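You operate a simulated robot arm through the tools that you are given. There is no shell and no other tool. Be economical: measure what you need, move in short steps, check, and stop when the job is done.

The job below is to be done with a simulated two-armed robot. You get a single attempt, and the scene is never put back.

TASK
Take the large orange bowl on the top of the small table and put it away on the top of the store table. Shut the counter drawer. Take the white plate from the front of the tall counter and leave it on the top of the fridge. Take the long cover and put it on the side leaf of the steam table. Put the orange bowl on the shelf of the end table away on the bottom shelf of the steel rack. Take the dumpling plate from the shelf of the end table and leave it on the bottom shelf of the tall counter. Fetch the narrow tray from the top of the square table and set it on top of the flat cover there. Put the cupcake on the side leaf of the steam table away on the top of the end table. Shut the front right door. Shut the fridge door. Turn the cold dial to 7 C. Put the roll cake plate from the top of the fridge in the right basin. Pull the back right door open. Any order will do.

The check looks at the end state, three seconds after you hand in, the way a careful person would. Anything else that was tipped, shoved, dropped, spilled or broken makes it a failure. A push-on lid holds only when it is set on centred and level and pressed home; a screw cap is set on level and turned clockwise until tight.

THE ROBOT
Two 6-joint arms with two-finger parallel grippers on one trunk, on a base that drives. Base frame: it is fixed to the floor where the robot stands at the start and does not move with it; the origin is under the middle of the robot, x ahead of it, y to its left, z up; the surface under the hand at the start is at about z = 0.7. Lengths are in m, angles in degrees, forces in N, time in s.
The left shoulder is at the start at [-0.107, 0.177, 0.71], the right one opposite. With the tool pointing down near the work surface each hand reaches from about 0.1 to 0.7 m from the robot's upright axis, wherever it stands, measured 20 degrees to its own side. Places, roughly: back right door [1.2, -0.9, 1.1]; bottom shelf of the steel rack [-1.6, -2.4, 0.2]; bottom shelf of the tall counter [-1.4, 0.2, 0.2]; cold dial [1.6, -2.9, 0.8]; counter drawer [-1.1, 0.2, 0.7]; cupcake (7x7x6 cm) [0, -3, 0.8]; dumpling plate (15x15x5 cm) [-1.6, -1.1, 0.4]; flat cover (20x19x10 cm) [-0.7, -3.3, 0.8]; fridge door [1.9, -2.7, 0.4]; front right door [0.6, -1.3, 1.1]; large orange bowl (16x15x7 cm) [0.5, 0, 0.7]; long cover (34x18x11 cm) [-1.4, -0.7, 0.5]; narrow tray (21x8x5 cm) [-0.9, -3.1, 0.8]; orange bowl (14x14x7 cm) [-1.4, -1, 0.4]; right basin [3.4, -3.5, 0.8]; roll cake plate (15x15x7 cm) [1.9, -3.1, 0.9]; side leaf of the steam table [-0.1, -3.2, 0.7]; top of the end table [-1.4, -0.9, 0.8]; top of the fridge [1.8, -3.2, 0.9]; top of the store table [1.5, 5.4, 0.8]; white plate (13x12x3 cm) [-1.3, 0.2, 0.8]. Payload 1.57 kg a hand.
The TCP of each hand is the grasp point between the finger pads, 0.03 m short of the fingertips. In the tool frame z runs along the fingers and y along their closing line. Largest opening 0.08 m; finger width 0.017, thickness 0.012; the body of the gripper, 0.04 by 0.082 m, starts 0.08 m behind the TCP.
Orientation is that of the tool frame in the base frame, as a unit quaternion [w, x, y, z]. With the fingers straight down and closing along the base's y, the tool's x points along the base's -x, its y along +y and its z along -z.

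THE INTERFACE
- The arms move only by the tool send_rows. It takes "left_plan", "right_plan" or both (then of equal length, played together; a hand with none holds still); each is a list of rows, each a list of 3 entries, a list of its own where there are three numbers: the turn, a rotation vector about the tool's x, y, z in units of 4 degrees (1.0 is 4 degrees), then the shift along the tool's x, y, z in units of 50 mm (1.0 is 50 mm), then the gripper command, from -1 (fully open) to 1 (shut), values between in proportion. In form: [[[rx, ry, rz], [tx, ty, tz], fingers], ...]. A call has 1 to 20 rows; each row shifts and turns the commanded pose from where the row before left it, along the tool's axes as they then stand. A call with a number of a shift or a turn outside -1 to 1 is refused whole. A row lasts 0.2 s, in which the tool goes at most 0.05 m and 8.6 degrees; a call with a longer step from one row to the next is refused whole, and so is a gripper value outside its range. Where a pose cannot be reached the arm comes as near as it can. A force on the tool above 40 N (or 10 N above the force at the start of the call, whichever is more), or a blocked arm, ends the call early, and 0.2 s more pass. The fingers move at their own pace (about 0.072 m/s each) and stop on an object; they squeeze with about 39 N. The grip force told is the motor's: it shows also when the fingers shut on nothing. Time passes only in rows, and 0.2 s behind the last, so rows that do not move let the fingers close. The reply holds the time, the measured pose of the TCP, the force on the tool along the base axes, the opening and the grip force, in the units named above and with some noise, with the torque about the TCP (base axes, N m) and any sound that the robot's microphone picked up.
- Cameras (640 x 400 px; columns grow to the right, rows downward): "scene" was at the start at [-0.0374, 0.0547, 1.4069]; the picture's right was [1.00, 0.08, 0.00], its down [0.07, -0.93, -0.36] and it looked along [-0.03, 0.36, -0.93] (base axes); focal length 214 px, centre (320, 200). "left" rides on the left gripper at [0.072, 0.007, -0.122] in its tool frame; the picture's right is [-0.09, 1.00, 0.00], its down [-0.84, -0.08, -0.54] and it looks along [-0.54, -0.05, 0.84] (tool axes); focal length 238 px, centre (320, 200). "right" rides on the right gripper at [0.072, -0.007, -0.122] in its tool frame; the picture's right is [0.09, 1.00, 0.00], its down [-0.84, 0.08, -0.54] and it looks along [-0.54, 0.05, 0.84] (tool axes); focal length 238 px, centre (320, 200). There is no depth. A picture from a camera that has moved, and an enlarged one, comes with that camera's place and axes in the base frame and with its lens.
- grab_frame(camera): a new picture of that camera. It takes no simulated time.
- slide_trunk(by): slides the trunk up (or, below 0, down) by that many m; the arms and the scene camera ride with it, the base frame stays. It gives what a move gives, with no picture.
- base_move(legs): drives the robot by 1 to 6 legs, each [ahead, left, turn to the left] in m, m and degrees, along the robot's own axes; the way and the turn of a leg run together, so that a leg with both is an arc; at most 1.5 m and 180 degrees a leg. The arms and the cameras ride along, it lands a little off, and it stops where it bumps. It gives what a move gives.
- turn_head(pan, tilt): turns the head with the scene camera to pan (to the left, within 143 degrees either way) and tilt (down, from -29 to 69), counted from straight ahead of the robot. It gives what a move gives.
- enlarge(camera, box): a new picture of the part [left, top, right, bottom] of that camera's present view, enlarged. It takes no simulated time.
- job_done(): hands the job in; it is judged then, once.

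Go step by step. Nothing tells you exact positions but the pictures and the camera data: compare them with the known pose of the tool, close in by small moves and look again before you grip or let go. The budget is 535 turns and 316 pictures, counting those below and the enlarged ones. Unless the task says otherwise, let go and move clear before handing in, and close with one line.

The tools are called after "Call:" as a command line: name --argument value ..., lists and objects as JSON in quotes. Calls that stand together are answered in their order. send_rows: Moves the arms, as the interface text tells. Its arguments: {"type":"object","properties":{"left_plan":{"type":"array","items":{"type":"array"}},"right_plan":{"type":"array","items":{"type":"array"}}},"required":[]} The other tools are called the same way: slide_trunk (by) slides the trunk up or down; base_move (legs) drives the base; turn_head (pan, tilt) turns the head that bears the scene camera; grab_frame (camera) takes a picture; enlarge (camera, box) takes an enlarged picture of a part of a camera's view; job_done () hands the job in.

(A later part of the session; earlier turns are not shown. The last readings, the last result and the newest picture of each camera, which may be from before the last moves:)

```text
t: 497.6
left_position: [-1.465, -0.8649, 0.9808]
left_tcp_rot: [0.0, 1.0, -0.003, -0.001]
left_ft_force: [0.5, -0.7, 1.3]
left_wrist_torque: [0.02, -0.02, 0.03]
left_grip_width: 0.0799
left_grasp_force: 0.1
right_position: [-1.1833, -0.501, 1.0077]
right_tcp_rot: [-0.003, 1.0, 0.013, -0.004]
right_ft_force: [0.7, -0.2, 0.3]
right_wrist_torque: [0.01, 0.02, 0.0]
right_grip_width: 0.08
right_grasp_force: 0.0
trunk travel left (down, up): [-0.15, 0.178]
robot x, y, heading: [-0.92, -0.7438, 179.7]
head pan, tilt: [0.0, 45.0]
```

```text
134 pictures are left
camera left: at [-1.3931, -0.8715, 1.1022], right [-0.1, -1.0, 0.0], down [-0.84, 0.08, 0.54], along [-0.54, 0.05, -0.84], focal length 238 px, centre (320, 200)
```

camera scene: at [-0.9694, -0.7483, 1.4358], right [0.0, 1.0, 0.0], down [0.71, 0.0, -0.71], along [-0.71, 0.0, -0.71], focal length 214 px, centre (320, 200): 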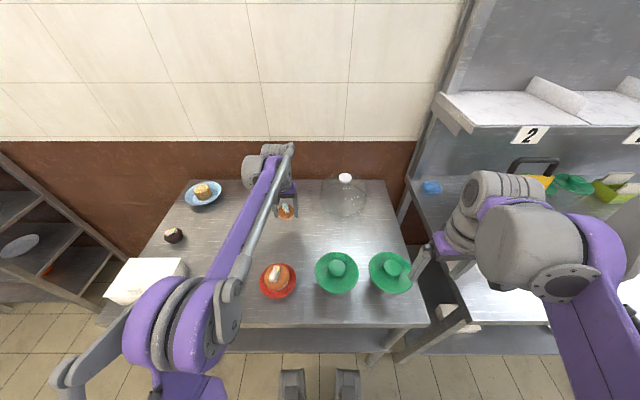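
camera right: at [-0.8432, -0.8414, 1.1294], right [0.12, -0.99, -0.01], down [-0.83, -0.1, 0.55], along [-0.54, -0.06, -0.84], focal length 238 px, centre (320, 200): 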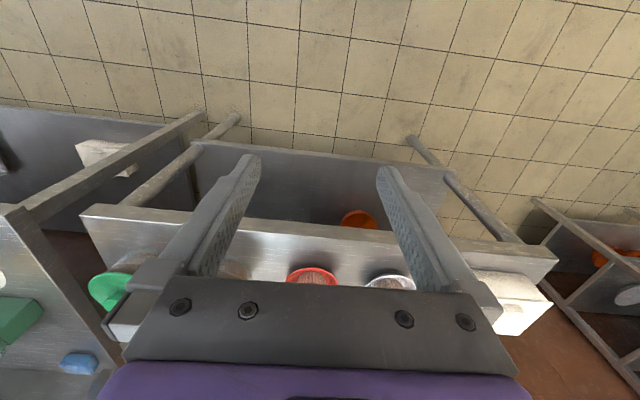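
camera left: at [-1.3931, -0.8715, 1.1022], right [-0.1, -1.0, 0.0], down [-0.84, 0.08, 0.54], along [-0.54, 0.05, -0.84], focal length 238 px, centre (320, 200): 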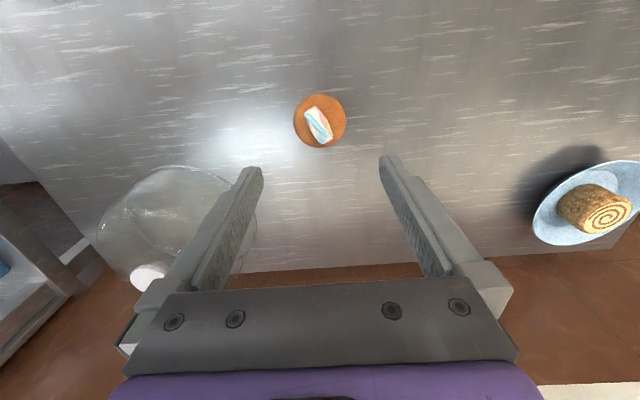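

Cupcake delivered. I retract, back off, lower the trunk and inspect the end table's shelf.

Call:
send_rows --left_plan '[[[0, 0, 0], [0.8, 0.6, 0], -1], [[0, 0, 0], [0.8, 0.6, 0], -1], [[0, 0, 0], [0.8, 0.6, 0], -1], [[0, 0, 0], [0.8, 0.6, 0], -1]]'

Call:
base_move --legs '[[-0.6, 0.2, 0]]'

Call:
slide_trunk --by -0.15

Call:
turn_head --pan 0 --tilt 35

Call:
grab_frame --camera "scene"

```text
t: 498.6
left_position: [-1.303, -0.9856, 0.9802]
left_tcp_rot: [0.0, 1.0, -0.001, -0.002]
left_ft_force: [0.0, 0.0, 0.2]
left_wrist_torque: [0.02, 0.04, -0.01]
left_grip_width: 0.0799
left_grasp_force: 0.1
right_position: [-1.1823, -0.5001, 1.008]
right_tcp_rot: [-0.003, 1.0, 0.013, -0.004]
right_ft_force: [-0.3, -0.2, 0.3]
right_wrist_torque: [0.03, 0.02, -0.01]
right_grip_width: 0.0801
right_grasp_force: 0.1
trunk travel left (down, up): [-0.15, 0.178]
robot x, y, heading: [-0.9239, -0.7487, 180.1]
head pan, tilt: [0.0, 45.0]
```

```text
t: 502.1
left_position: [-0.7071, -1.1844, 0.9801]
left_tcp_rot: [0.0, 1.0, -0.002, -0.001]
left_ft_force: [-0.4, 0.5, 0.4]
left_wrist_torque: [-0.03, -0.03, 0.01]
left_grip_width: 0.08
left_grasp_force: 0.0
right_position: [-0.5843, -0.6997, 1.0079]
right_tcp_rot: [-0.002, 1.0, 0.013, -0.004]
right_ft_force: [-0.4, 0.7, 0.1]
right_wrist_torque: [0.02, 0.0, -0.01]
right_grip_width: 0.08
right_grasp_force: 0.0
trunk travel left (down, up): [-0.15, 0.178]
robot x, y, heading: [-0.3233, -0.9433, 179.8]
head pan, tilt: [0.0, 45.0]
```

```text
t: 503.9
left_position: [-0.7055, -1.1832, 0.8299]
left_tcp_rot: [0.0, 1.0, -0.002, -0.001]
left_ft_force: [0.2, -1.2, -0.1]
left_wrist_torque: [-0.02, 0.0, -0.02]
left_grip_width: 0.0802
left_grasp_force: 0.1
right_position: [-0.5838, -0.7, 0.8571]
right_tcp_rot: [-0.003, 1.0, 0.012, -0.003]
right_ft_force: [0.5, 0.3, -0.9]
right_wrist_torque: [0.0, 0.02, 0.0]
right_grip_width: 0.0802
right_grasp_force: 0.0
trunk travel left (down, up): [0.0, 0.328]
robot x, y, heading: [-0.3204, -0.9448, 180.1]
head pan, tilt: [0.0, 45.0]
```

```text
t: 504.6
left_position: [-0.7067, -1.1833, 0.8305]
left_tcp_rot: [0.0, 1.0, -0.001, -0.001]
left_ft_force: [0.4, 1.1, 0.3]
left_wrist_torque: [-0.01, -0.01, -0.03]
left_grip_width: 0.0803
left_grasp_force: 0.1
right_position: [-0.5838, -0.6993, 0.8571]
right_tcp_rot: [-0.003, 1.0, 0.012, -0.005]
right_ft_force: [-0.1, -0.5, -0.3]
right_wrist_torque: [0.01, -0.01, 0.01]
right_grip_width: 0.08
right_grasp_force: 0.0
trunk travel left (down, up): [0.0, 0.328]
robot x, y, heading: [-0.3238, -0.9468, 180.0]
head pan, tilt: [0.0, 35.0]
```

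```text
133 pictures are left
camera scene: at [-0.4198, -0.947, 1.2978], right [0.0, 1.0, 0.0], down [0.57, 0.0, -0.82], along [-0.82, 0.0, -0.57], focal length 214 px, centre (320, 200)
```

scene: 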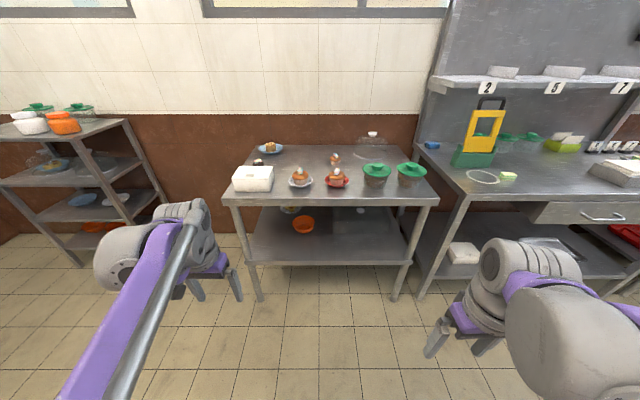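

Call:
enlarge --camera "scene" --box '[210, 180, 450, 310]'

Call:
grab_frame --camera "left"

```text
2.67 times, centred on (330, 245) of scene
camera zoom: at [-0.4198, -0.947, 1.2978], right [0.0, 1.0, 0.0], down [0.57, 0.0, -0.82], along [-0.82, 0.0, -0.57], focal length 572 px, centre (293, 80)
```

zoom: 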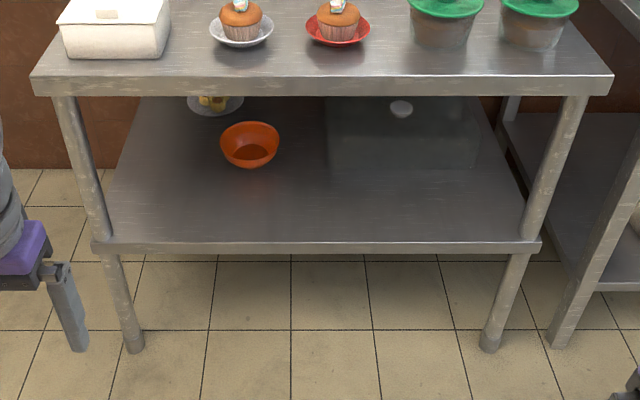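

```text
131 pictures are left
camera left: at [-0.635, -1.1902, 0.9515], right [-0.1, -1.0, 0.0], down [-0.84, 0.08, 0.54], along [-0.54, 0.05, -0.84], focal length 238 px, centre (320, 200)
```

left: 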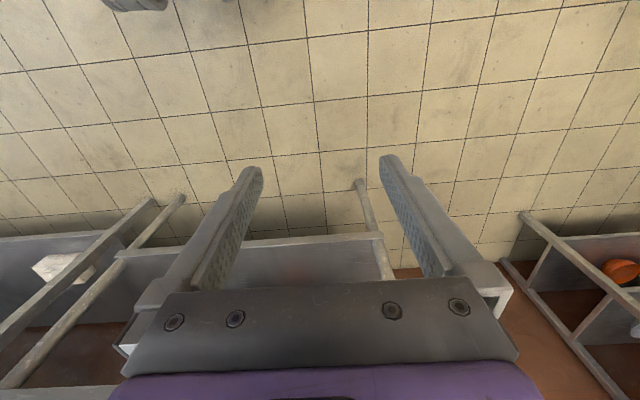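

The shelf (z≈0.40) holds the orange bowl at (-1.38, -1.04), the dumpling plate behind it, and the clear long cover with a knob at (-1.44, -0.70). I pitch the left hand forward to take the bowl by its side rim.

Call:
send_rows --left_plan '[[[0, -1, 0], [0, 0, 0.4], -0.3], [[0, -1, 0], [0, 0, 0.4], -0.3], [[0, -1, 0], [0, 0, 0.4], -0.3], [[0, -1, 0], [0, 0, 0.4], -0.3], [[0, -1, 0], [0, 0, 0.4], -0.3], [[0, -1, 0], [0, 0, 0], -0.3], [[0, -1, 0], [0, 0, 0], -0.3], [[0, -1, 0], [0, 0, 0], -0.3], [[0, -1, 0], [0, 0, 0], -0.3], [[0, -1, 0], [0, 0, 0], -0.3], [[0, -1, 0], [0, 0, 0], -0.3], [[0, -1, 0], [0, 0, 0], -0.3], [[0, -1, 0], [0, 0, 0], -0.3], [[0, -1, 0], [0, 0, 0], -0.3], [[0, -1, 0], [0, 0, 0], -0.3], [[0, -1, 0], [0, 0, 0], -0.3], [[0, -1, 0], [0, 0, 0], -0.3], [[0, -1, 0], [0, 0, 0], -0.3], [[0, -1, 0], [0, 0, 0], -0.3], [[0, 0, 0], [0, 0, 0], -0.3]]'

Call:
send_rows --left_plan '[[[0, 0, 0], [0.8, 0, 0], -0.3], [[0, 0, 0], [0.8, 0, 0], -0.3], [[0, 0, 0], [0.8, 0, 0], -0.3], [[0, 0, 0], [0.8, 0, 0], -0.3], [[0, 0, -1], [0, 0, 0], -0.3], [[0, 0, -1], [0, 0, 0], -0.3], [[0, 0, -1], [0, 0, 0], -0.3], [[0, 0, -1], [0, 0, 0], -0.3], [[0, 0, -1], [0, 0, 0], -0.3], [[0, 0, -1], [0, 0, 0], -0.3], [[0, 0, 0], [0, 0, 0], -0.3]]'

Call:
grab_frame --camera "left"

Call:
grab_frame --camera "scene"

```text
t: 508.8
left_position: [-0.7205, -1.1829, 0.7317]
left_tcp_rot: [-0.002, 0.788, -0.003, -0.616]
left_ft_force: [0.4, 0.0, 0.3]
left_wrist_torque: [0.04, 0.0, -0.01]
left_grip_width: 0.0521
left_grasp_force: 0.1
right_position: [-0.5838, -0.7001, 0.8575]
right_tcp_rot: [-0.002, 1.0, 0.012, -0.004]
right_ft_force: [-0.4, 0.4, 0.4]
right_wrist_torque: [0.0, 0.03, -0.02]
right_grip_width: 0.0802
right_grasp_force: 0.0
trunk travel left (down, up): [0.0, 0.328]
robot x, y, heading: [-0.3231, -0.9456, 179.8]
head pan, tilt: [0.0, 35.0]
```

```text
t: 511.2
left_position: [-0.7036, -1.1852, 0.6405]
left_tcp_rot: [-0.13, 0.771, 0.162, -0.602]
left_ft_force: [-0.1, -0.6, 0.1]
left_wrist_torque: [-0.02, -0.01, 0.01]
left_grip_width: 0.0521
left_grasp_force: 0.0
left hand out of reach, approached as far as the arm can: row 3, 4
right_position: [-0.5825, -0.7008, 0.8579]
right_tcp_rot: [-0.002, 1.0, 0.013, -0.004]
right_ft_force: [0.6, 0.2, 0.0]
right_wrist_torque: [0.0, -0.01, 0.02]
right_grip_width: 0.08
right_grasp_force: 0.0
trunk travel left (down, up): [0.0, 0.328]
robot x, y, heading: [-0.3195, -0.9477, 179.9]
head pan, tilt: [0.0, 35.0]
```

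```text
130 pictures are left
camera left: at [-0.5688, -1.1619, 0.6034], right [0.07, -0.95, -0.31], down [0.33, -0.27, 0.9], along [-0.94, -0.17, 0.3], focal length 238 px, centre (320, 200)
```

left: 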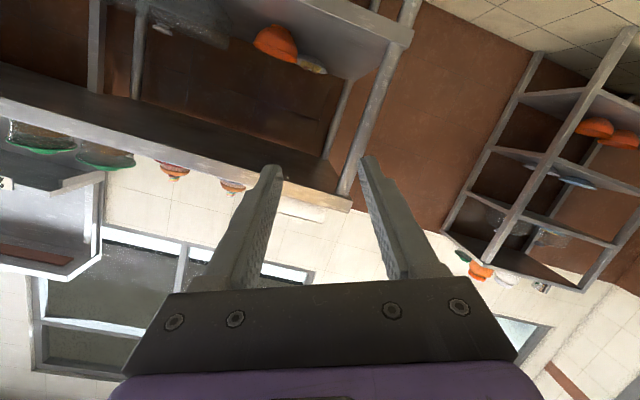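

```text
129 pictures are left
camera scene: at [-0.4198, -0.947, 1.2979], right [0.0, 1.0, 0.0], down [0.57, 0.0, -0.82], along [-0.82, 0.0, -0.57], focal length 214 px, centre (320, 200)
```

scene: 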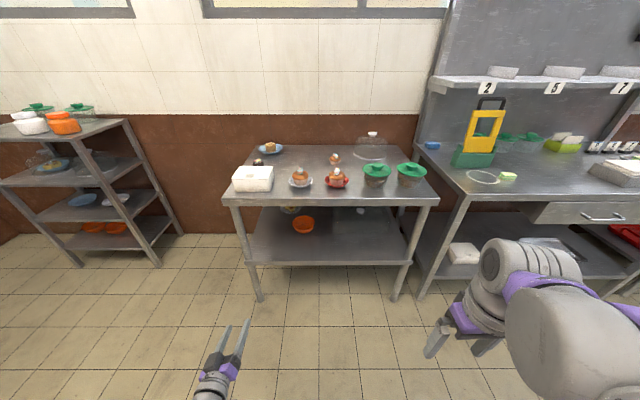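

Call:
send_rows --left_plan '[[[0, 0, 0], [-0.18, -0.075, 0.776], -0.3], [[0, 0, 0], [-0.18, -0.075, 0.776], -0.3], [[0, 0, 0], [-0.18, -0.075, 0.776], -0.3], [[0, 0, 0], [-0.18, -0.075, 0.776], -0.3], [[0, 0, 0], [-0.18, -0.075, 0.776], -0.3], [[0, 0, 0], [0.64, 0.29, 0.175], -0.3], [[0, 0, 0], [0.64, 0.29, 0.175], -0.3], [[0, 0, 0], [0.64, 0.29, 0.175], -0.3], [[0, 0, 0], [0.64, 0.29, 0.175], -0.3], [[0, 0, 0], [0.64, 0.29, 0.175], -0.3], [[0, 0, 0], [0, 0, 0], -0.3]]'

```text
t: 513.6
left_position: [-0.9034, -1.1877, 0.4614]
left_tcp_rot: [-0.129, 0.77, 0.162, -0.603]
left_ft_force: [-0.5, -0.1, 0.4]
left_wrist_torque: [0.03, 0.04, 0.01]
left_grip_width: 0.0519
left_grasp_force: 0.1
right_position: [-0.5838, -0.6993, 0.8575]
right_tcp_rot: [-0.003, 1.0, 0.013, -0.003]
right_ft_force: [0.8, 1.2, 0.0]
right_wrist_torque: [0.0, -0.03, -0.03]
right_grip_width: 0.0799
right_grasp_force: 0.1
trunk travel left (down, up): [0.0, 0.328]
robot x, y, heading: [-0.32, -0.9466, 179.7]
head pan, tilt: [0.0, 35.0]
```

The camera block under the hand needs clearance, so I reduce the pitch to about 60°, raise, and drive in above the bowl's left rim.

Call:
send_rows --left_plan '[[[0, 0, 0], [-0.7, -0.31, -0.19], -0.3], [[0, 0, 0], [-0.7, -0.31, -0.19], -0.3], [[-0.405, 0.914, 0], [0, 0, 0], -0.3], [[-0.405, 0.914, 0], [0, 0, 0], -0.3], [[-0.405, 0.914, 0], [0, 0, 0], -0.3], [[-0.405, 0.914, 0], [0, 0, 0], -0.3], [[0, 0, 0], [0, 0, 0], -0.3]]'

Call:
base_move --legs '[[0.3, -0.07, 0]]'

Call:
grab_frame --camera "left"

Call:
grab_frame --camera "scene"

```text
t: 515.2
left_position: [-0.9043, -1.1865, 0.5382]
left_tcp_rot: [-0.115, 0.834, 0.171, -0.511]
left_ft_force: [1.1, 0.5, 0.7]
left_wrist_torque: [0.01, 0.0, -0.02]
left_grip_width: 0.0519
left_grasp_force: 0.0
left hand out of reach, approached as far as the arm can: row 4
right_position: [-0.5825, -0.6991, 0.858]
right_tcp_rot: [-0.003, 1.0, 0.013, -0.004]
right_ft_force: [0.1, 0.0, 0.3]
right_wrist_torque: [0.02, 0.0, -0.05]
right_grip_width: 0.08
right_grasp_force: 0.0
trunk travel left (down, up): [0.0, 0.328]
robot x, y, heading: [-0.3262, -0.9485, 180.0]
head pan, tilt: [0.0, 35.0]
```

```text
t: 517.3
left_position: [-1.2003, -1.1156, 0.5393]
left_tcp_rot: [-0.114, 0.834, 0.172, -0.512]
left_ft_force: [0.3, 0.2, -0.6]
left_wrist_torque: [0.0, -0.03, -0.01]
left_grip_width: 0.052
left_grasp_force: 0.1
right_position: [-0.8798, -0.6288, 0.8578]
right_tcp_rot: [-0.003, 1.0, 0.012, -0.003]
right_ft_force: [-0.4, -0.2, -0.2]
right_wrist_torque: [-0.01, -0.03, 0.0]
right_grip_width: 0.08
right_grasp_force: 0.1
trunk travel left (down, up): [0.0, 0.328]
robot x, y, heading: [-0.6218, -0.8777, 180.2]
head pan, tilt: [0.0, 35.0]
```

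```text
128 pictures are left
camera left: at [-1.0609, -1.0945, 0.5325], right [0.13, -0.95, -0.29], down [0.12, -0.27, 0.95], along [-0.98, -0.16, 0.08], focal length 238 px, centre (320, 200)
```

left: 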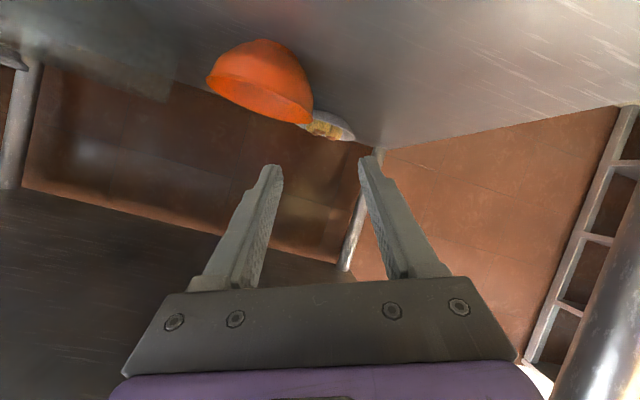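

```text
127 pictures are left
camera scene: at [-0.7167, -0.8771, 1.2978], right [0.0, 1.0, 0.0], down [0.57, 0.0, -0.82], along [-0.82, 0.0, -0.57], focal length 214 px, centre (320, 200)
```

scene: 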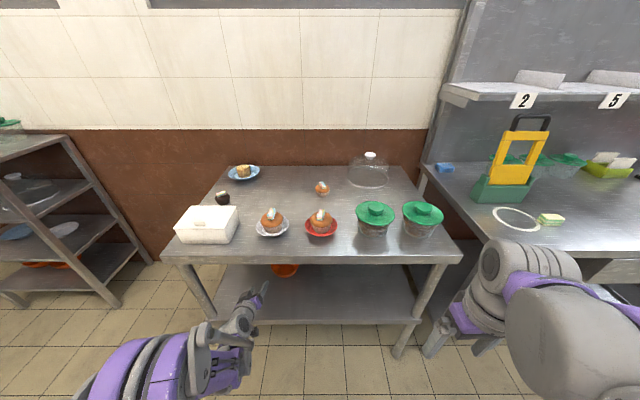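

Call:
base_move --legs '[[0.17, -0.008, 0]]'

Call:
grab_frame --camera "left"

```text
t: 518.7
left_position: [-1.3689, -1.1064, 0.5382]
left_tcp_rot: [-0.115, 0.834, 0.17, -0.511]
left_ft_force: [0.0, 0.5, 0.5]
left_wrist_torque: [0.01, 0.05, -0.04]
left_grip_width: 0.0522
left_grasp_force: 0.0
right_position: [-1.0474, -0.6203, 0.8579]
right_tcp_rot: [-0.003, 1.0, 0.012, -0.003]
right_ft_force: [0.1, -0.3, 0.5]
right_wrist_torque: [-0.01, -0.01, -0.02]
right_grip_width: 0.0799
right_grasp_force: 0.1
trunk travel left (down, up): [0.0, 0.328]
robot x, y, heading: [-0.7881, -0.8681, 179.9]
head pan, tilt: [0.0, 35.0]
```

```text
126 pictures are left
camera left: at [-1.2297, -1.0858, 0.5325], right [0.13, -0.95, -0.29], down [0.12, -0.27, 0.95], along [-0.98, -0.16, 0.08], focal length 238 px, centre (320, 200)
```

left: 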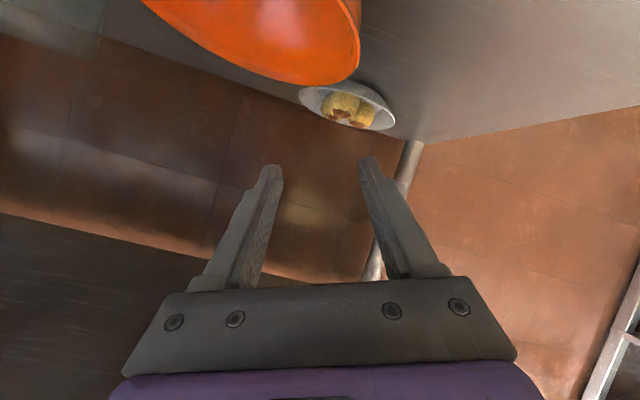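

Call:
send_rows --left_plan '[[[0, 0, 0], [0.42, 0.19, 0.235], -0.3], [[0, 0, 0], [0.42, 0.19, 0.235], -0.3], [[0, 0, 0], [0.36, 0.16, 0.2], -0.3], [[0, 0, 0], [0, 0, 0], -0.3]]'

Call:
grab_frame --camera "left"

```text
t: 519.7
left_position: [-1.3696, -1.1061, 0.4636]
left_tcp_rot: [-0.115, 0.834, 0.17, -0.512]
left_ft_force: [0.6, -0.5, -0.6]
left_wrist_torque: [0.0, 0.02, 0.01]
left_grip_width: 0.0521
left_grasp_force: 0.0
right_position: [-1.0478, -0.6212, 0.857]
right_tcp_rot: [-0.002, 1.0, 0.013, -0.004]
right_ft_force: [-0.4, -0.7, 0.7]
right_wrist_torque: [0.0, -0.02, -0.03]
right_grip_width: 0.0803
right_grasp_force: 0.1
trunk travel left (down, up): [0.0, 0.328]
robot x, y, heading: [-0.7871, -0.8661, 179.6]
head pan, tilt: [0.0, 35.0]
```

```text
125 pictures are left
camera left: at [-1.2294, -1.0859, 0.4581], right [0.13, -0.95, -0.29], down [0.12, -0.27, 0.95], along [-0.98, -0.16, 0.08], focal length 238 px, centre (320, 200)
```

left: 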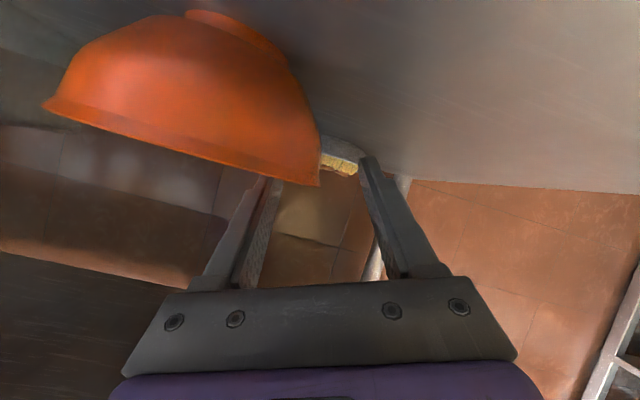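

Call:
send_rows --left_plan '[[[0, 0, 0], [0.2, 0.09, 0.11], -0.3], [[0, 0, 0], [0, 0, 0], 0.3], [[0, 0, 0], [0, 0, 0], 1], [[0, 0, 0], [0, 0, 0], 1], [[0, 0, 0], [0, 0, 0], 1]]'

Call:
grab_frame --camera "left"

```text
t: 520.9
left_position: [-1.369, -1.1079, 0.454]
left_tcp_rot: [-0.114, 0.834, 0.171, -0.513]
left_ft_force: [-0.7, 1.7, 7.1]
left_wrist_torque: [0.34, 0.13, -0.04]
left_grip_width: 0.0115
left_grasp_force: 29.2
right_position: [-1.0498, -0.6213, 0.8574]
right_tcp_rot: [-0.003, 1.0, 0.012, -0.003]
right_ft_force: [0.0, -0.5, 0.4]
right_wrist_torque: [0.01, 0.01, -0.04]
right_grip_width: 0.0801
right_grasp_force: 0.1
trunk travel left (down, up): [0.0, 0.328]
robot x, y, heading: [-0.7888, -0.8663, 180.0]
head pan, tilt: [0.0, 35.0]
```

```text
124 pictures are left
camera left: at [-1.2294, -1.0858, 0.4465], right [0.13, -0.95, -0.29], down [0.12, -0.27, 0.95], along [-0.98, -0.16, 0.08], focal length 238 px, centre (320, 200)
```

left: 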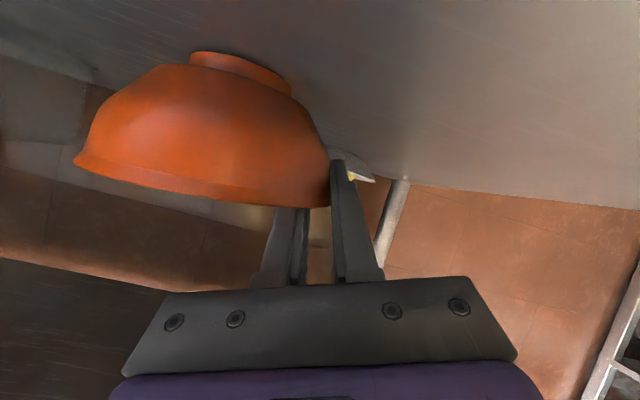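

Call:
send_rows --left_plan '[[[0, 0, 0], [-0.4, -0.18, -0.22], 1], [[0, 0, 0], [-0.6, -0.27, -0.33], 1], [[0, 0, 0], [-0.4, -0.18, -0.22], 1], [[0, 0, 0], [0, 0, 0], 1]]'

Call:
grab_frame --camera "left"

```text
t: 521.9
left_position: [-1.3706, -1.1089, 0.538]
left_tcp_rot: [-0.114, 0.834, 0.171, -0.512]
left_ft_force: [-0.8, 0.1, -0.3]
left_wrist_torque: [-0.02, 0.01, 0.0]
left_grip_width: 0.0079
left_grasp_force: 26.9
right_position: [-1.0484, -0.6203, 0.857]
right_tcp_rot: [-0.003, 1.0, 0.013, -0.004]
right_ft_force: [0.8, 0.8, 0.7]
right_wrist_torque: [-0.01, 0.0, 0.0]
right_grip_width: 0.0798
right_grasp_force: 0.1
trunk travel left (down, up): [0.0, 0.328]
robot x, y, heading: [-0.7877, -0.8651, 179.9]
head pan, tilt: [0.0, 35.0]
```

```text
123 pictures are left
camera left: at [-1.2303, -1.0861, 0.5324], right [0.13, -0.95, -0.29], down [0.12, -0.27, 0.95], along [-0.98, -0.16, 0.08], focal length 238 px, centre (320, 200)
```

left: 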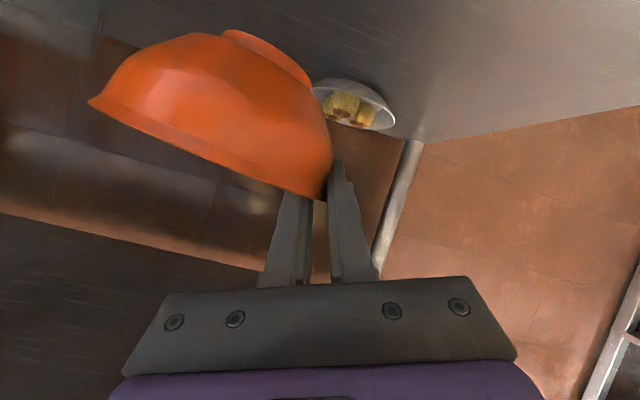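

Bowl held. I back out of the shelf and drive over to the steel rack.

Call:
base_move --legs '[[-0.5, 0, 0], [0, 1.2, 0]]'

Call:
turn_head --pan 5 --tilt 30

Call:
grab_frame --camera "scene"

```text
t: 535.3
left_position: [-0.8788, -2.3111, 0.5392]
left_tcp_rot: [-0.115, 0.834, 0.168, -0.512]
left_ft_force: [-0.8, -0.5, 0.1]
left_wrist_torque: [-0.03, -0.06, 0.02]
left_grip_width: 0.0063
left_grasp_force: 26.7
right_position: [-0.5556, -1.8254, 0.858]
right_tcp_rot: [-0.002, 1.0, 0.011, -0.004]
right_ft_force: [0.0, 0.0, -0.7]
right_wrist_torque: [-0.01, -0.01, 0.01]
right_grip_width: 0.0799
right_grasp_force: 0.0
trunk travel left (down, up): [0.0, 0.328]
robot x, y, heading: [-0.2978, -2.0721, 179.6]
head pan, tilt: [0.0, 35.0]
```

```text
t: 535.9
left_position: [-0.8784, -2.3086, 0.5389]
left_tcp_rot: [-0.115, 0.834, 0.169, -0.512]
left_ft_force: [-0.3, 1.6, 0.0]
left_wrist_torque: [-0.05, -0.02, 0.0]
left_grip_width: 0.0067
left_grasp_force: 26.6
right_position: [-0.5558, -1.8251, 0.8575]
right_tcp_rot: [-0.003, 1.0, 0.01, -0.003]
right_ft_force: [-0.9, 0.8, 0.0]
right_wrist_torque: [-0.03, -0.02, -0.02]
right_grip_width: 0.08
right_grasp_force: 0.0
trunk travel left (down, up): [0.0, 0.328]
robot x, y, heading: [-0.2928, -2.073, 179.5]
head pan, tilt: [5.0, 30.0]
```

```text
122 pictures are left
camera scene: at [-0.3951, -2.0811, 1.3056], right [-0.08, 1.0, 0.0], down [0.5, 0.04, -0.87], along [-0.86, -0.07, -0.5], focal length 214 px, centre (320, 200)
```

scene: 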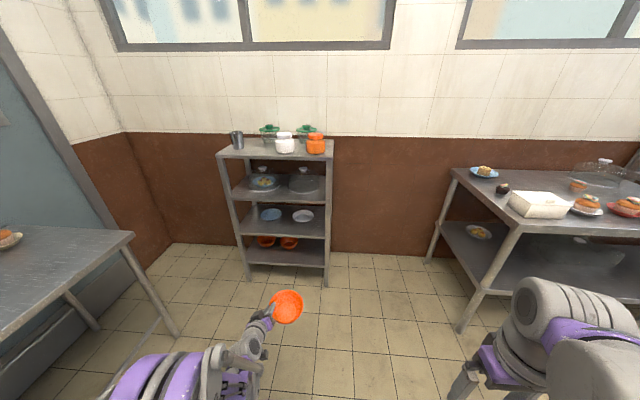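

Call:
enlarge --camera "scene" --box '[200, 120, 350, 300]'

```text
2.22 times, centred on (275, 210) of scene
camera zoom: at [-0.3951, -2.0811, 1.3056], right [-0.08, 1.0, 0.0], down [0.5, 0.04, -0.87], along [-0.86, -0.07, -0.5], focal length 477 px, centre (420, 178)
```

zoom: 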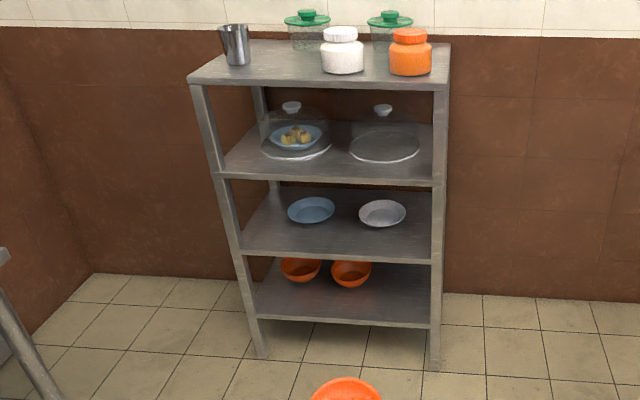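

The rack's bottom shelf is at z≈0.205 with free room at its right front, around (-1.50, -2.24). I test lowering the bowl in free air first.

Call:
send_rows --left_plan '[[[0, 0, 0], [0.8, 0.36, 0.44], 1], [[0, 0, 0], [0.8, 0.36, 0.44], 1], [[0, 0, 0], [0.8, 0.36, 0.44], 1], [[0, 0, 0], [0.8, 0.36, 0.44], 1], [[0, 0, 0], [0.5, 0.22, 0.27], 1], [[0, 0, 0], [0, 0, 0], 1]]'

Call:
grab_frame --camera "left"

Call:
grab_frame --camera "scene"

```text
t: 537.3
left_position: [-0.8786, -2.3103, 0.3122]
left_tcp_rot: [-0.114, 0.834, 0.169, -0.513]
left_ft_force: [0.6, -0.1, -0.7]
left_wrist_torque: [-0.03, -0.06, 0.02]
left_grip_width: 0.0061
left_grasp_force: 26.4
right_position: [-0.556, -1.8247, 0.858]
right_tcp_rot: [-0.003, 1.0, 0.01, -0.004]
right_ft_force: [-0.2, 0.1, 0.2]
right_wrist_torque: [-0.03, 0.02, -0.03]
right_grip_width: 0.0798
right_grasp_force: 0.1
trunk travel left (down, up): [0.0, 0.328]
robot x, y, heading: [-0.2956, -2.0735, 179.6]
head pan, tilt: [5.0, 30.0]
```

```text
120 pictures are left
camera left: at [-0.7387, -2.2895, 0.3051], right [0.13, -0.95, -0.29], down [0.12, -0.27, 0.95], along [-0.98, -0.15, 0.08], focal length 238 px, centre (320, 200)
```

left: 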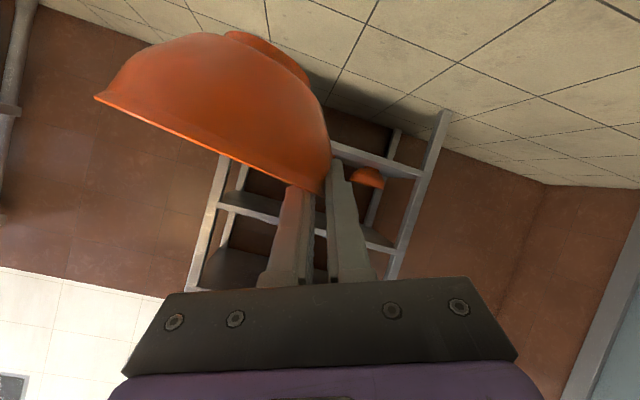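

```text
119 pictures are left
camera scene: at [-0.3951, -2.0812, 1.3057], right [-0.08, 1.0, 0.0], down [0.5, 0.04, -0.87], along [-0.86, -0.07, -0.5], focal length 214 px, centre (320, 200)
```

scene: 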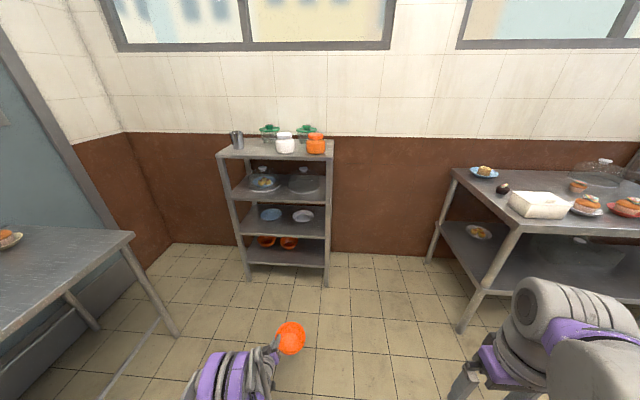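

Reachable. I level the bowl by a small roll and drive toward the rack.

Call:
send_rows --left_plan '[[[0, 0, -1], [0, 0, 0], 1], [[0, 0, -0.7], [0, 0, 0], 1], [[0, 0, 0], [0, 0, 0], 1]]'

Call:
base_move --legs '[[0.4, 0, 0.4]]'

Call:
grab_frame --camera "left"

Call:
turn_head --pan 12 --tilt 45

Call:
grab_frame --camera "scene"

```text
t: 538.1
left_position: [-0.8777, -2.3093, 0.3107]
left_tcp_rot: [-0.146, 0.823, 0.219, -0.503]
left_ft_force: [-0.4, -0.2, -0.7]
left_wrist_torque: [-0.04, -0.01, 0.01]
left_grip_width: 0.0063
left_grasp_force: 26.1
right_position: [-0.5562, -1.8257, 0.8578]
right_tcp_rot: [-0.003, 1.0, 0.011, -0.004]
right_ft_force: [-0.2, -0.8, 0.3]
right_wrist_torque: [0.01, 0.02, 0.01]
right_grip_width: 0.08
right_grasp_force: 0.1
trunk travel left (down, up): [0.0, 0.328]
robot x, y, heading: [-0.2957, -2.0743, 179.6]
head pan, tilt: [5.0, 30.0]
```

```text
t: 540.6
left_position: [-1.2783, -2.311, 0.3123]
left_tcp_rot: [-0.143, 0.822, 0.222, -0.505]
left_ft_force: [0.7, 0.2, -1.8]
left_wrist_torque: [-0.07, -0.01, 0.01]
left_grip_width: 0.0063
left_grasp_force: 25.9
right_position: [-0.9579, -1.8236, 0.857]
right_tcp_rot: [-0.003, 1.0, 0.013, -0.004]
right_ft_force: [0.2, 0.1, 0.1]
right_wrist_torque: [0.02, -0.02, 0.02]
right_grip_width: 0.0798
right_grasp_force: 0.1
trunk travel left (down, up): [0.0, 0.328]
robot x, y, heading: [-0.6927, -2.0703, 180.0]
head pan, tilt: [5.0, 30.0]
```

```text
118 pictures are left
camera left: at [-1.1395, -2.2825, 0.3081], right [0.18, -0.9, -0.39], down [0.14, -0.37, 0.92], along [-0.97, -0.22, 0.06], focal length 238 px, centre (320, 200)
```

left: 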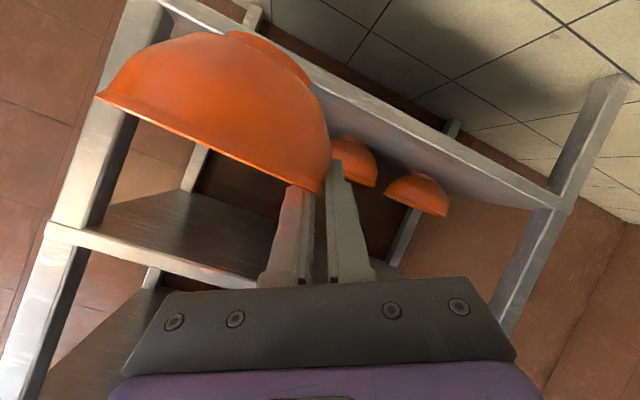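

```text
t: 541.4
left_position: [-1.277, -2.3131, 0.3116]
left_tcp_rot: [-0.142, 0.822, 0.221, -0.505]
left_ft_force: [-0.3, -0.5, -1.0]
left_wrist_torque: [-0.05, 0.0, 0.01]
left_grip_width: 0.006
left_grasp_force: 25.9
right_position: [-0.9577, -1.8254, 0.8569]
right_tcp_rot: [-0.003, 1.0, 0.014, -0.003]
right_ft_force: [-0.5, -0.5, -0.2]
right_wrist_torque: [0.0, 0.04, 0.01]
right_grip_width: 0.0801
right_grasp_force: 0.1
trunk travel left (down, up): [0.0, 0.328]
robot x, y, heading: [-0.6965, -2.0731, 180.0]
head pan, tilt: [12.0, 45.0]
```

```text
117 pictures are left
camera scene: at [-0.7854, -2.0894, 1.2831], right [-0.21, 0.98, 0.0], down [0.69, 0.15, -0.71], along [-0.69, -0.15, -0.71], focal length 214 px, centre (320, 200)
```

scene: 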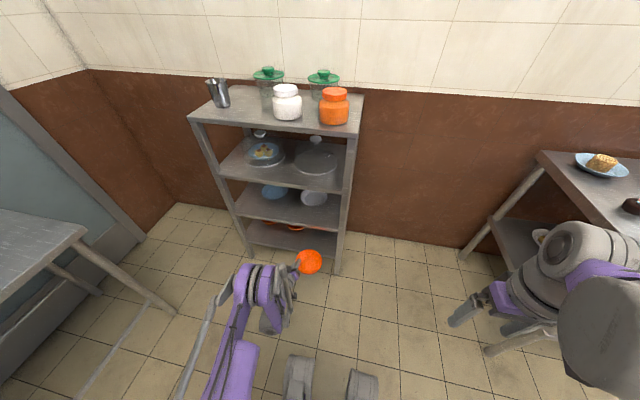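

Call:
base_move --legs '[[0.21, 0.01, 0]]'

Call:
grab_frame --camera "left"

Call:
grab_frame --camera "scene"

```text
t: 543.0
left_position: [-1.4891, -2.3218, 0.3116]
left_tcp_rot: [-0.145, 0.823, 0.221, -0.503]
left_ft_force: [-0.4, -0.4, -0.5]
left_wrist_torque: [-0.07, -0.05, -0.01]
left_grip_width: 0.0062
left_grasp_force: 26.1
right_position: [-1.1682, -1.8348, 0.857]
right_tcp_rot: [-0.002, 1.0, 0.014, -0.002]
right_ft_force: [0.2, 0.0, -0.1]
right_wrist_torque: [0.04, -0.02, 0.01]
right_grip_width: 0.0799
right_grasp_force: 0.0
trunk travel left (down, up): [0.0, 0.328]
robot x, y, heading: [-0.9077, -2.0805, 180.0]
head pan, tilt: [12.0, 45.0]
```

```text
116 pictures are left
camera left: at [-1.3501, -2.2919, 0.308], right [0.18, -0.9, -0.39], down [0.14, -0.37, 0.92], along [-0.97, -0.22, 0.06], focal length 238 px, centre (320, 200)
```

left: 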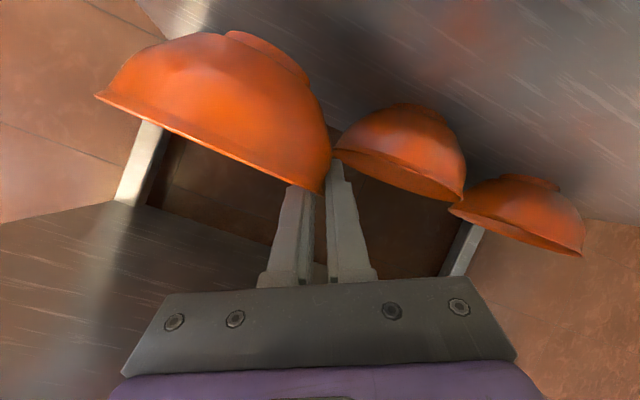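

```text
115 pictures are left
camera scene: at [-0.9962, -2.0991, 1.283], right [-0.21, 0.98, 0.0], down [0.69, 0.15, -0.71], along [-0.69, -0.15, -0.71], focal length 214 px, centre (320, 200)
```

scene: 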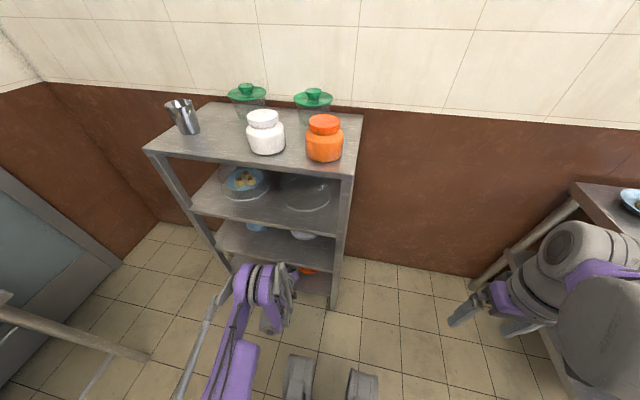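

Call:
send_rows --left_plan '[[[0, 0, 0], [0.3, 0.18, 0.18], 1], [[0, 0, 0], [0.3, 0.18, 0.18], 1], [[0, 0, 0], [0.09, 0.055, 0.054], 1], [[0, 0, 0], [0.09, 0.055, 0.054], 1], [[0, 0, 0], [0.09, 0.055, 0.054], 1], [[0, 0, 0], [0, 0, 0], 1]]'

Call:
grab_frame --camera "left"

```text
t: 544.5
left_position: [-1.4883, -2.3223, 0.2563]
left_tcp_rot: [-0.143, 0.821, 0.221, -0.506]
left_ft_force: [2.8, -9.9, 26.6]
left_wrist_torque: [0.71, 0.5, 0.11]
left_grip_width: 0.009
left_grasp_force: 27.3
right_position: [-1.1662, -1.8336, 0.8572]
right_tcp_rot: [-0.003, 1.0, 0.013, -0.005]
right_ft_force: [-0.1, 0.2, -0.9]
right_wrist_torque: [-0.04, 0.0, 0.04]
right_grip_width: 0.0801
right_grasp_force: 0.0
trunk travel left (down, up): [0.0, 0.328]
robot x, y, heading: [-0.9069, -2.0787, 180.1]
head pan, tilt: [12.0, 45.0]
```

```text
114 pictures are left
camera left: at [-1.3502, -2.2931, 0.2522], right [0.18, -0.9, -0.39], down [0.14, -0.37, 0.92], along [-0.97, -0.22, 0.06], focal length 238 px, centre (320, 200)
```

left: 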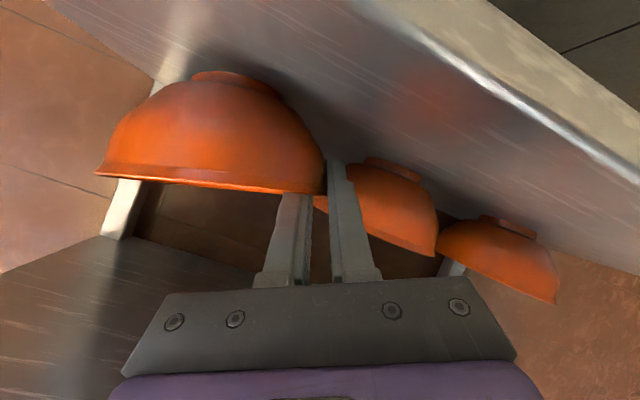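

Call:
send_rows --left_plan '[[[0, 0, 0], [-0.06, -0.037, -0.036], 1], [[0, 0, 0], [0, 0, 0], 0.5], [[0, 0, 0], [0, 0, 0], 0.1], [[0, 0, 0], [0, 0, 0], 0.1], [[0, 0, 0], [-0.4, -0.24, -0.24], 0.1], [[0, 0, 0], [-0.4, -0.24, -0.24], 0.1], [[0, 0, 0], [-0.3, -0.18, -0.18], 0.1], [[0, 0, 0], [0, 0, 0], 0.1]]'

Call:
grab_frame --camera "left"

```text
t: 546.2
left_position: [-1.4876, -2.3213, 0.3299]
left_tcp_rot: [-0.144, 0.822, 0.221, -0.505]
left_ft_force: [0.2, 0.6, 0.3]
left_wrist_torque: [-0.02, -0.01, 0.0]
left_grip_width: 0.0359
left_grasp_force: 0.1
right_position: [-1.1673, -1.8338, 0.8576]
right_tcp_rot: [-0.003, 1.0, 0.013, -0.003]
right_ft_force: [-0.3, 0.5, -0.9]
right_wrist_torque: [0.03, 0.0, 0.03]
right_grip_width: 0.0798
right_grasp_force: 0.1
trunk travel left (down, up): [0.0, 0.328]
robot x, y, heading: [-0.9056, -2.0802, 179.5]
head pan, tilt: [12.0, 45.0]
```

```text
113 pictures are left
camera left: at [-1.3492, -2.2922, 0.3272], right [0.18, -0.9, -0.39], down [0.14, -0.37, 0.92], along [-0.97, -0.22, 0.06], focal length 238 px, centre (320, 200)
```

left: 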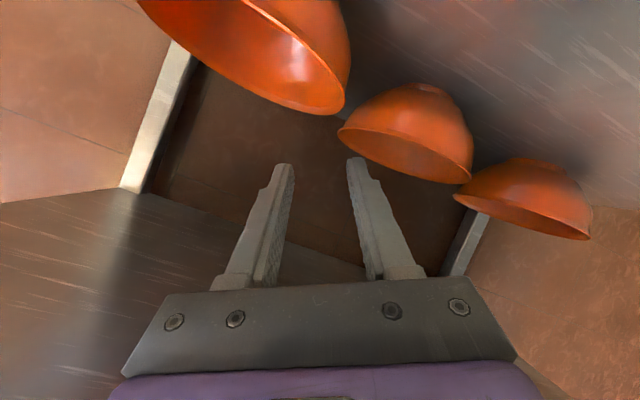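

Bowl released. I back out, roll the left hand to 90° for the dumpling plate and return to the end table.

Call:
base_move --legs '[[-0.55, 0, 0], [0, -1.18, 0]]'

Call:
send_rows --left_plan '[[[0, 0, -1], [0, 0, 0], -0.3], [[0, 0, -1], [0, 0, 0], -0.3], [[0, 0, -1], [0, 0, 0], -0.3], [[0, 0, -1], [0, 0, 0], -0.3], [[0, 0, -1], [0, 0, 0], -0.3], [[0, 0, -1], [0, 0, 0], -0.3], [[0, 0, -1], [0, 0, 0], -0.3], [[0, 0, -1], [0, 0, 0], -0.3], [[0, 0, -1], [0, 0, 0], -0.3], [[0, 0, -1], [0, 0, 0], -0.3], [[0, 0, -1], [0, 0, 0], -0.3], [[0, 0, -1], [0, 0, 0], -0.3], [[0, 0, -1], [0, 0, 0], -0.3], [[0, 0, -1], [0, 0, 0], -0.3], [[0, 0, -0.8], [0, 0, 0], -0.3], [[0, 0, 0], [0, 0, 0], -0.3]]'

Call:
turn_head --pan 5 --tilt 35

Call:
grab_frame --camera "scene"

Call:
grab_frame --camera "left"

```text
t: 559.5
left_position: [-0.9352, -1.1431, 0.3301]
left_tcp_rot: [-0.148, 0.824, 0.215, -0.503]
left_ft_force: [0.4, 0.1, -0.3]
left_wrist_torque: [-0.02, 0.01, -0.01]
left_grip_width: 0.036
left_grasp_force: 0.0
right_position: [-0.6097, -0.6613, 0.8572]
right_tcp_rot: [-0.002, 1.0, 0.005, -0.004]
right_ft_force: [-0.2, 0.6, -1.0]
right_wrist_torque: [0.0, -0.02, 0.04]
right_grip_width: 0.0799
right_grasp_force: 0.0
trunk travel left (down, up): [0.0, 0.328]
robot x, y, heading: [-0.3488, -0.9142, 179.3]
head pan, tilt: [12.0, 45.0]
```

```text
t: 562.9
left_position: [-0.9366, -1.1429, 0.3287]
left_tcp_rot: [-0.377, 0.609, 0.595, -0.365]
left_ft_force: [-0.6, -0.1, -0.2]
left_wrist_torque: [-0.04, -0.01, 0.03]
left_grip_width: 0.0518
left_grasp_force: 0.1
right_position: [-0.6098, -0.6604, 0.857]
right_tcp_rot: [-0.003, 1.0, 0.005, -0.003]
right_ft_force: [0.2, 0.4, -0.8]
right_wrist_torque: [0.04, -0.01, 0.03]
right_grip_width: 0.08
right_grasp_force: 0.1
trunk travel left (down, up): [0.0, 0.328]
robot x, y, heading: [-0.3517, -0.9071, 178.9]
head pan, tilt: [12.0, 45.0]
```

```text
t: 563.6
left_position: [-0.9365, -1.1421, 0.3306]
left_tcp_rot: [-0.376, 0.61, 0.595, -0.364]
left_ft_force: [-0.9, 0.0, -0.1]
left_wrist_torque: [-0.01, 0.02, 0.02]
left_grip_width: 0.0519
left_grasp_force: 0.1
right_position: [-0.6108, -0.6609, 0.8572]
right_tcp_rot: [-0.003, 1.0, 0.006, -0.004]
right_ft_force: [0.1, -0.3, 1.1]
right_wrist_torque: [-0.01, -0.03, 0.0]
right_grip_width: 0.0803
right_grasp_force: 0.0
trunk travel left (down, up): [0.0, 0.328]
robot x, y, heading: [-0.3512, -0.9134, 178.8]
head pan, tilt: [5.0, 35.0]
```

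```text
112 pictures are left
camera scene: at [-0.4491, -0.9182, 1.2978], right [-0.07, 1.0, 0.0], down [0.57, 0.04, -0.82], along [-0.82, -0.06, -0.57], focal length 214 px, centre (320, 200)
```

scene: 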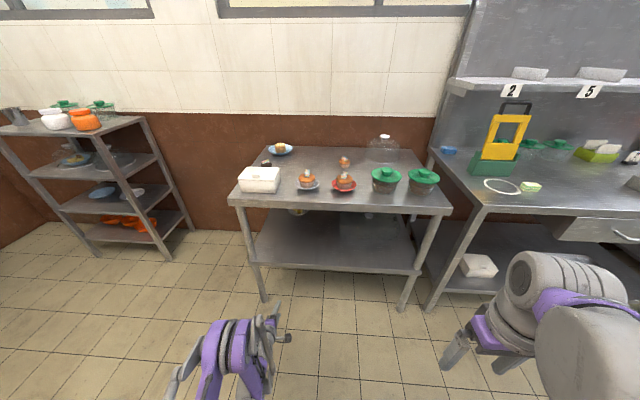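

```text
111 pictures are left
camera left: at [-0.8222, -1.0742, 0.3794], right [0.45, -0.1, -0.89], down [0.42, -0.85, 0.31], along [-0.79, -0.52, -0.34], focal length 238 px, centre (320, 200)
```

left: 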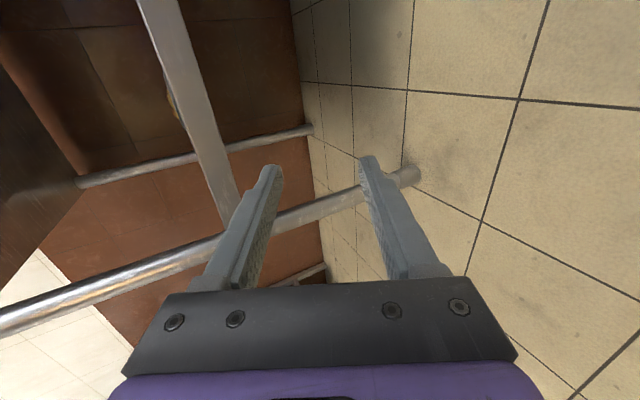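

Call:
send_rows --left_plan '[[[0, 0, 0], [0, -0.85, -0.43], -0.3], [[0, 0, 0], [0, -0.85, -0.43], -0.3], [[0, 0, 0], [0, -0.85, -0.43], -0.3], [[0, 0, 0], [0, -0.85, -0.43], -0.3], [[0, 0, 0], [0, 0, 0], -0.3]]'

Call:
base_move --legs '[[0.38, 0, 1]]'

Call:
grab_frame --camera "left"

```text
t: 564.9
left_position: [-0.9361, -1.142, 0.5213]
left_tcp_rot: [-0.377, 0.61, 0.594, -0.365]
left_ft_force: [-0.3, -0.3, 0.2]
left_wrist_torque: [0.0, -0.03, 0.01]
left_grip_width: 0.052
left_grasp_force: 0.0
right_position: [-0.6084, -0.6603, 0.8579]
right_tcp_rot: [-0.002, 1.0, 0.006, -0.004]
right_ft_force: [-0.8, -0.1, -0.2]
right_wrist_torque: [-0.03, 0.03, -0.02]
right_grip_width: 0.0799
right_grasp_force: 0.1
trunk travel left (down, up): [0.0, 0.328]
robot x, y, heading: [-0.3497, -0.9076, 178.9]
head pan, tilt: [5.0, 35.0]
```

```text
t: 567.2
left_position: [-1.3064, -1.1484, 0.5192]
left_tcp_rot: [-0.374, 0.605, 0.599, -0.367]
left_ft_force: [-0.3, 0.3, -0.1]
left_wrist_torque: [-0.02, -0.02, 0.01]
left_grip_width: 0.052
left_grasp_force: 0.3
right_position: [-0.989, -0.6615, 0.8572]
right_tcp_rot: [-0.003, 1.0, 0.014, -0.003]
right_ft_force: [-0.3, -0.4, 0.3]
right_wrist_torque: [0.01, -0.01, 0.0]
right_grip_width: 0.0799
right_grasp_force: 0.1
trunk travel left (down, up): [0.0, 0.328]
robot x, y, heading: [-0.7246, -0.9066, -180.0]
head pan, tilt: [5.0, 35.0]
```

```text
110 pictures are left
camera left: at [-1.195, -1.0786, 0.5692], right [0.45, -0.1, -0.89], down [0.44, -0.84, 0.31], along [-0.78, -0.53, -0.34], focal length 238 px, centre (320, 200)
```

left: 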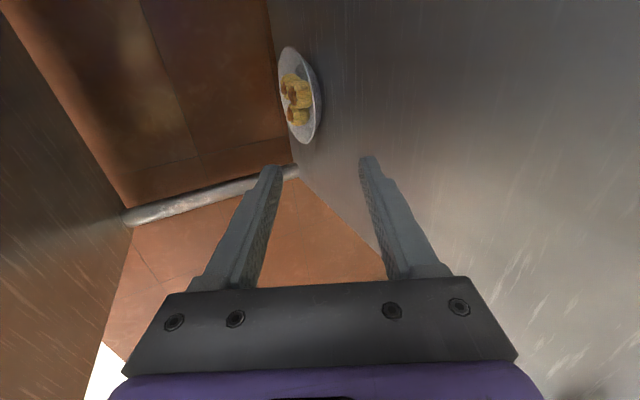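

Call:
base_move --legs '[[0.1, 0, 0]]'

Call:
send_rows --left_plan '[[[0, 0, 0], [0.3, 0.45, 0], 0], [[0, 0, 0], [0, 0.45, 0], 0.2], [[0, 0, 0], [0, 0, 0.5], 0.2], [[0, 0, 0], [0, 0, 0.5], 0.2], [[0, 0, 0], [0, 0, 0], 0.2]]'

Call:
grab_frame --camera "left"

```text
t: 568.5
left_position: [-1.3946, -1.1504, 0.5209]
left_tcp_rot: [-0.374, 0.603, 0.6, -0.369]
left_ft_force: [-0.1, -0.8, 0.5]
left_wrist_torque: [-0.02, -0.02, -0.01]
left_grip_width: 0.0521
left_grasp_force: 0.1
right_position: [-1.087, -0.6645, 0.8576]
right_tcp_rot: [-0.003, 1.0, 0.016, -0.005]
right_ft_force: [-0.6, -0.8, 0.8]
right_wrist_torque: [-0.01, 0.02, 0.02]
right_grip_width: 0.0802
right_grasp_force: 0.0
trunk travel left (down, up): [0.0, 0.328]
robot x, y, heading: [-0.8263, -0.9063, -179.7]
head pan, tilt: [5.0, 35.0]
stopped in leg 1: the robot was blocked; the commanded pose is now the measured one
```

```text
t: 569.7
left_position: [-1.4039, -1.1381, 0.4733]
left_tcp_rot: [-0.379, 0.599, 0.597, -0.377]
left_ft_force: [0.4, 0.3, -0.2]
left_wrist_torque: [0.02, 0.03, 0.0]
left_grip_width: 0.0322
left_grasp_force: 0.0
right_position: [-1.0699, -0.6626, 0.8622]
right_tcp_rot: [-0.002, 1.0, 0.018, -0.015]
right_ft_force: [0.4, 0.1, -0.3]
right_wrist_torque: [-0.02, -0.01, -0.03]
right_grip_width: 0.08
right_grasp_force: 0.1
trunk travel left (down, up): [0.0, 0.328]
robot x, y, heading: [-0.8239, -0.9078, -179.7]
head pan, tilt: [5.0, 35.0]
```

```text
109 pictures are left
camera left: at [-1.291, -1.0654, 0.5197], right [0.43, -0.09, -0.9], down [0.45, -0.84, 0.3], along [-0.78, -0.54, -0.32], focal length 238 px, centre (320, 200)
```

left: 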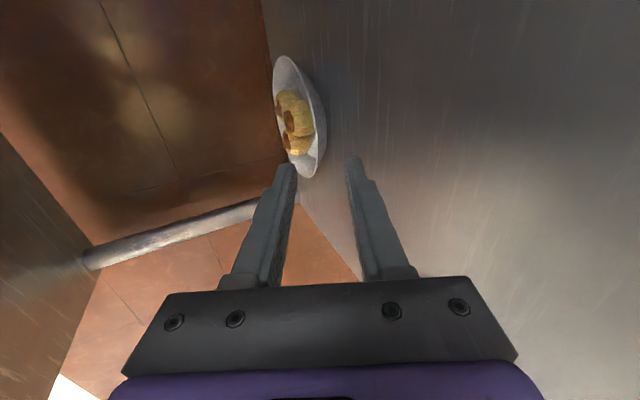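

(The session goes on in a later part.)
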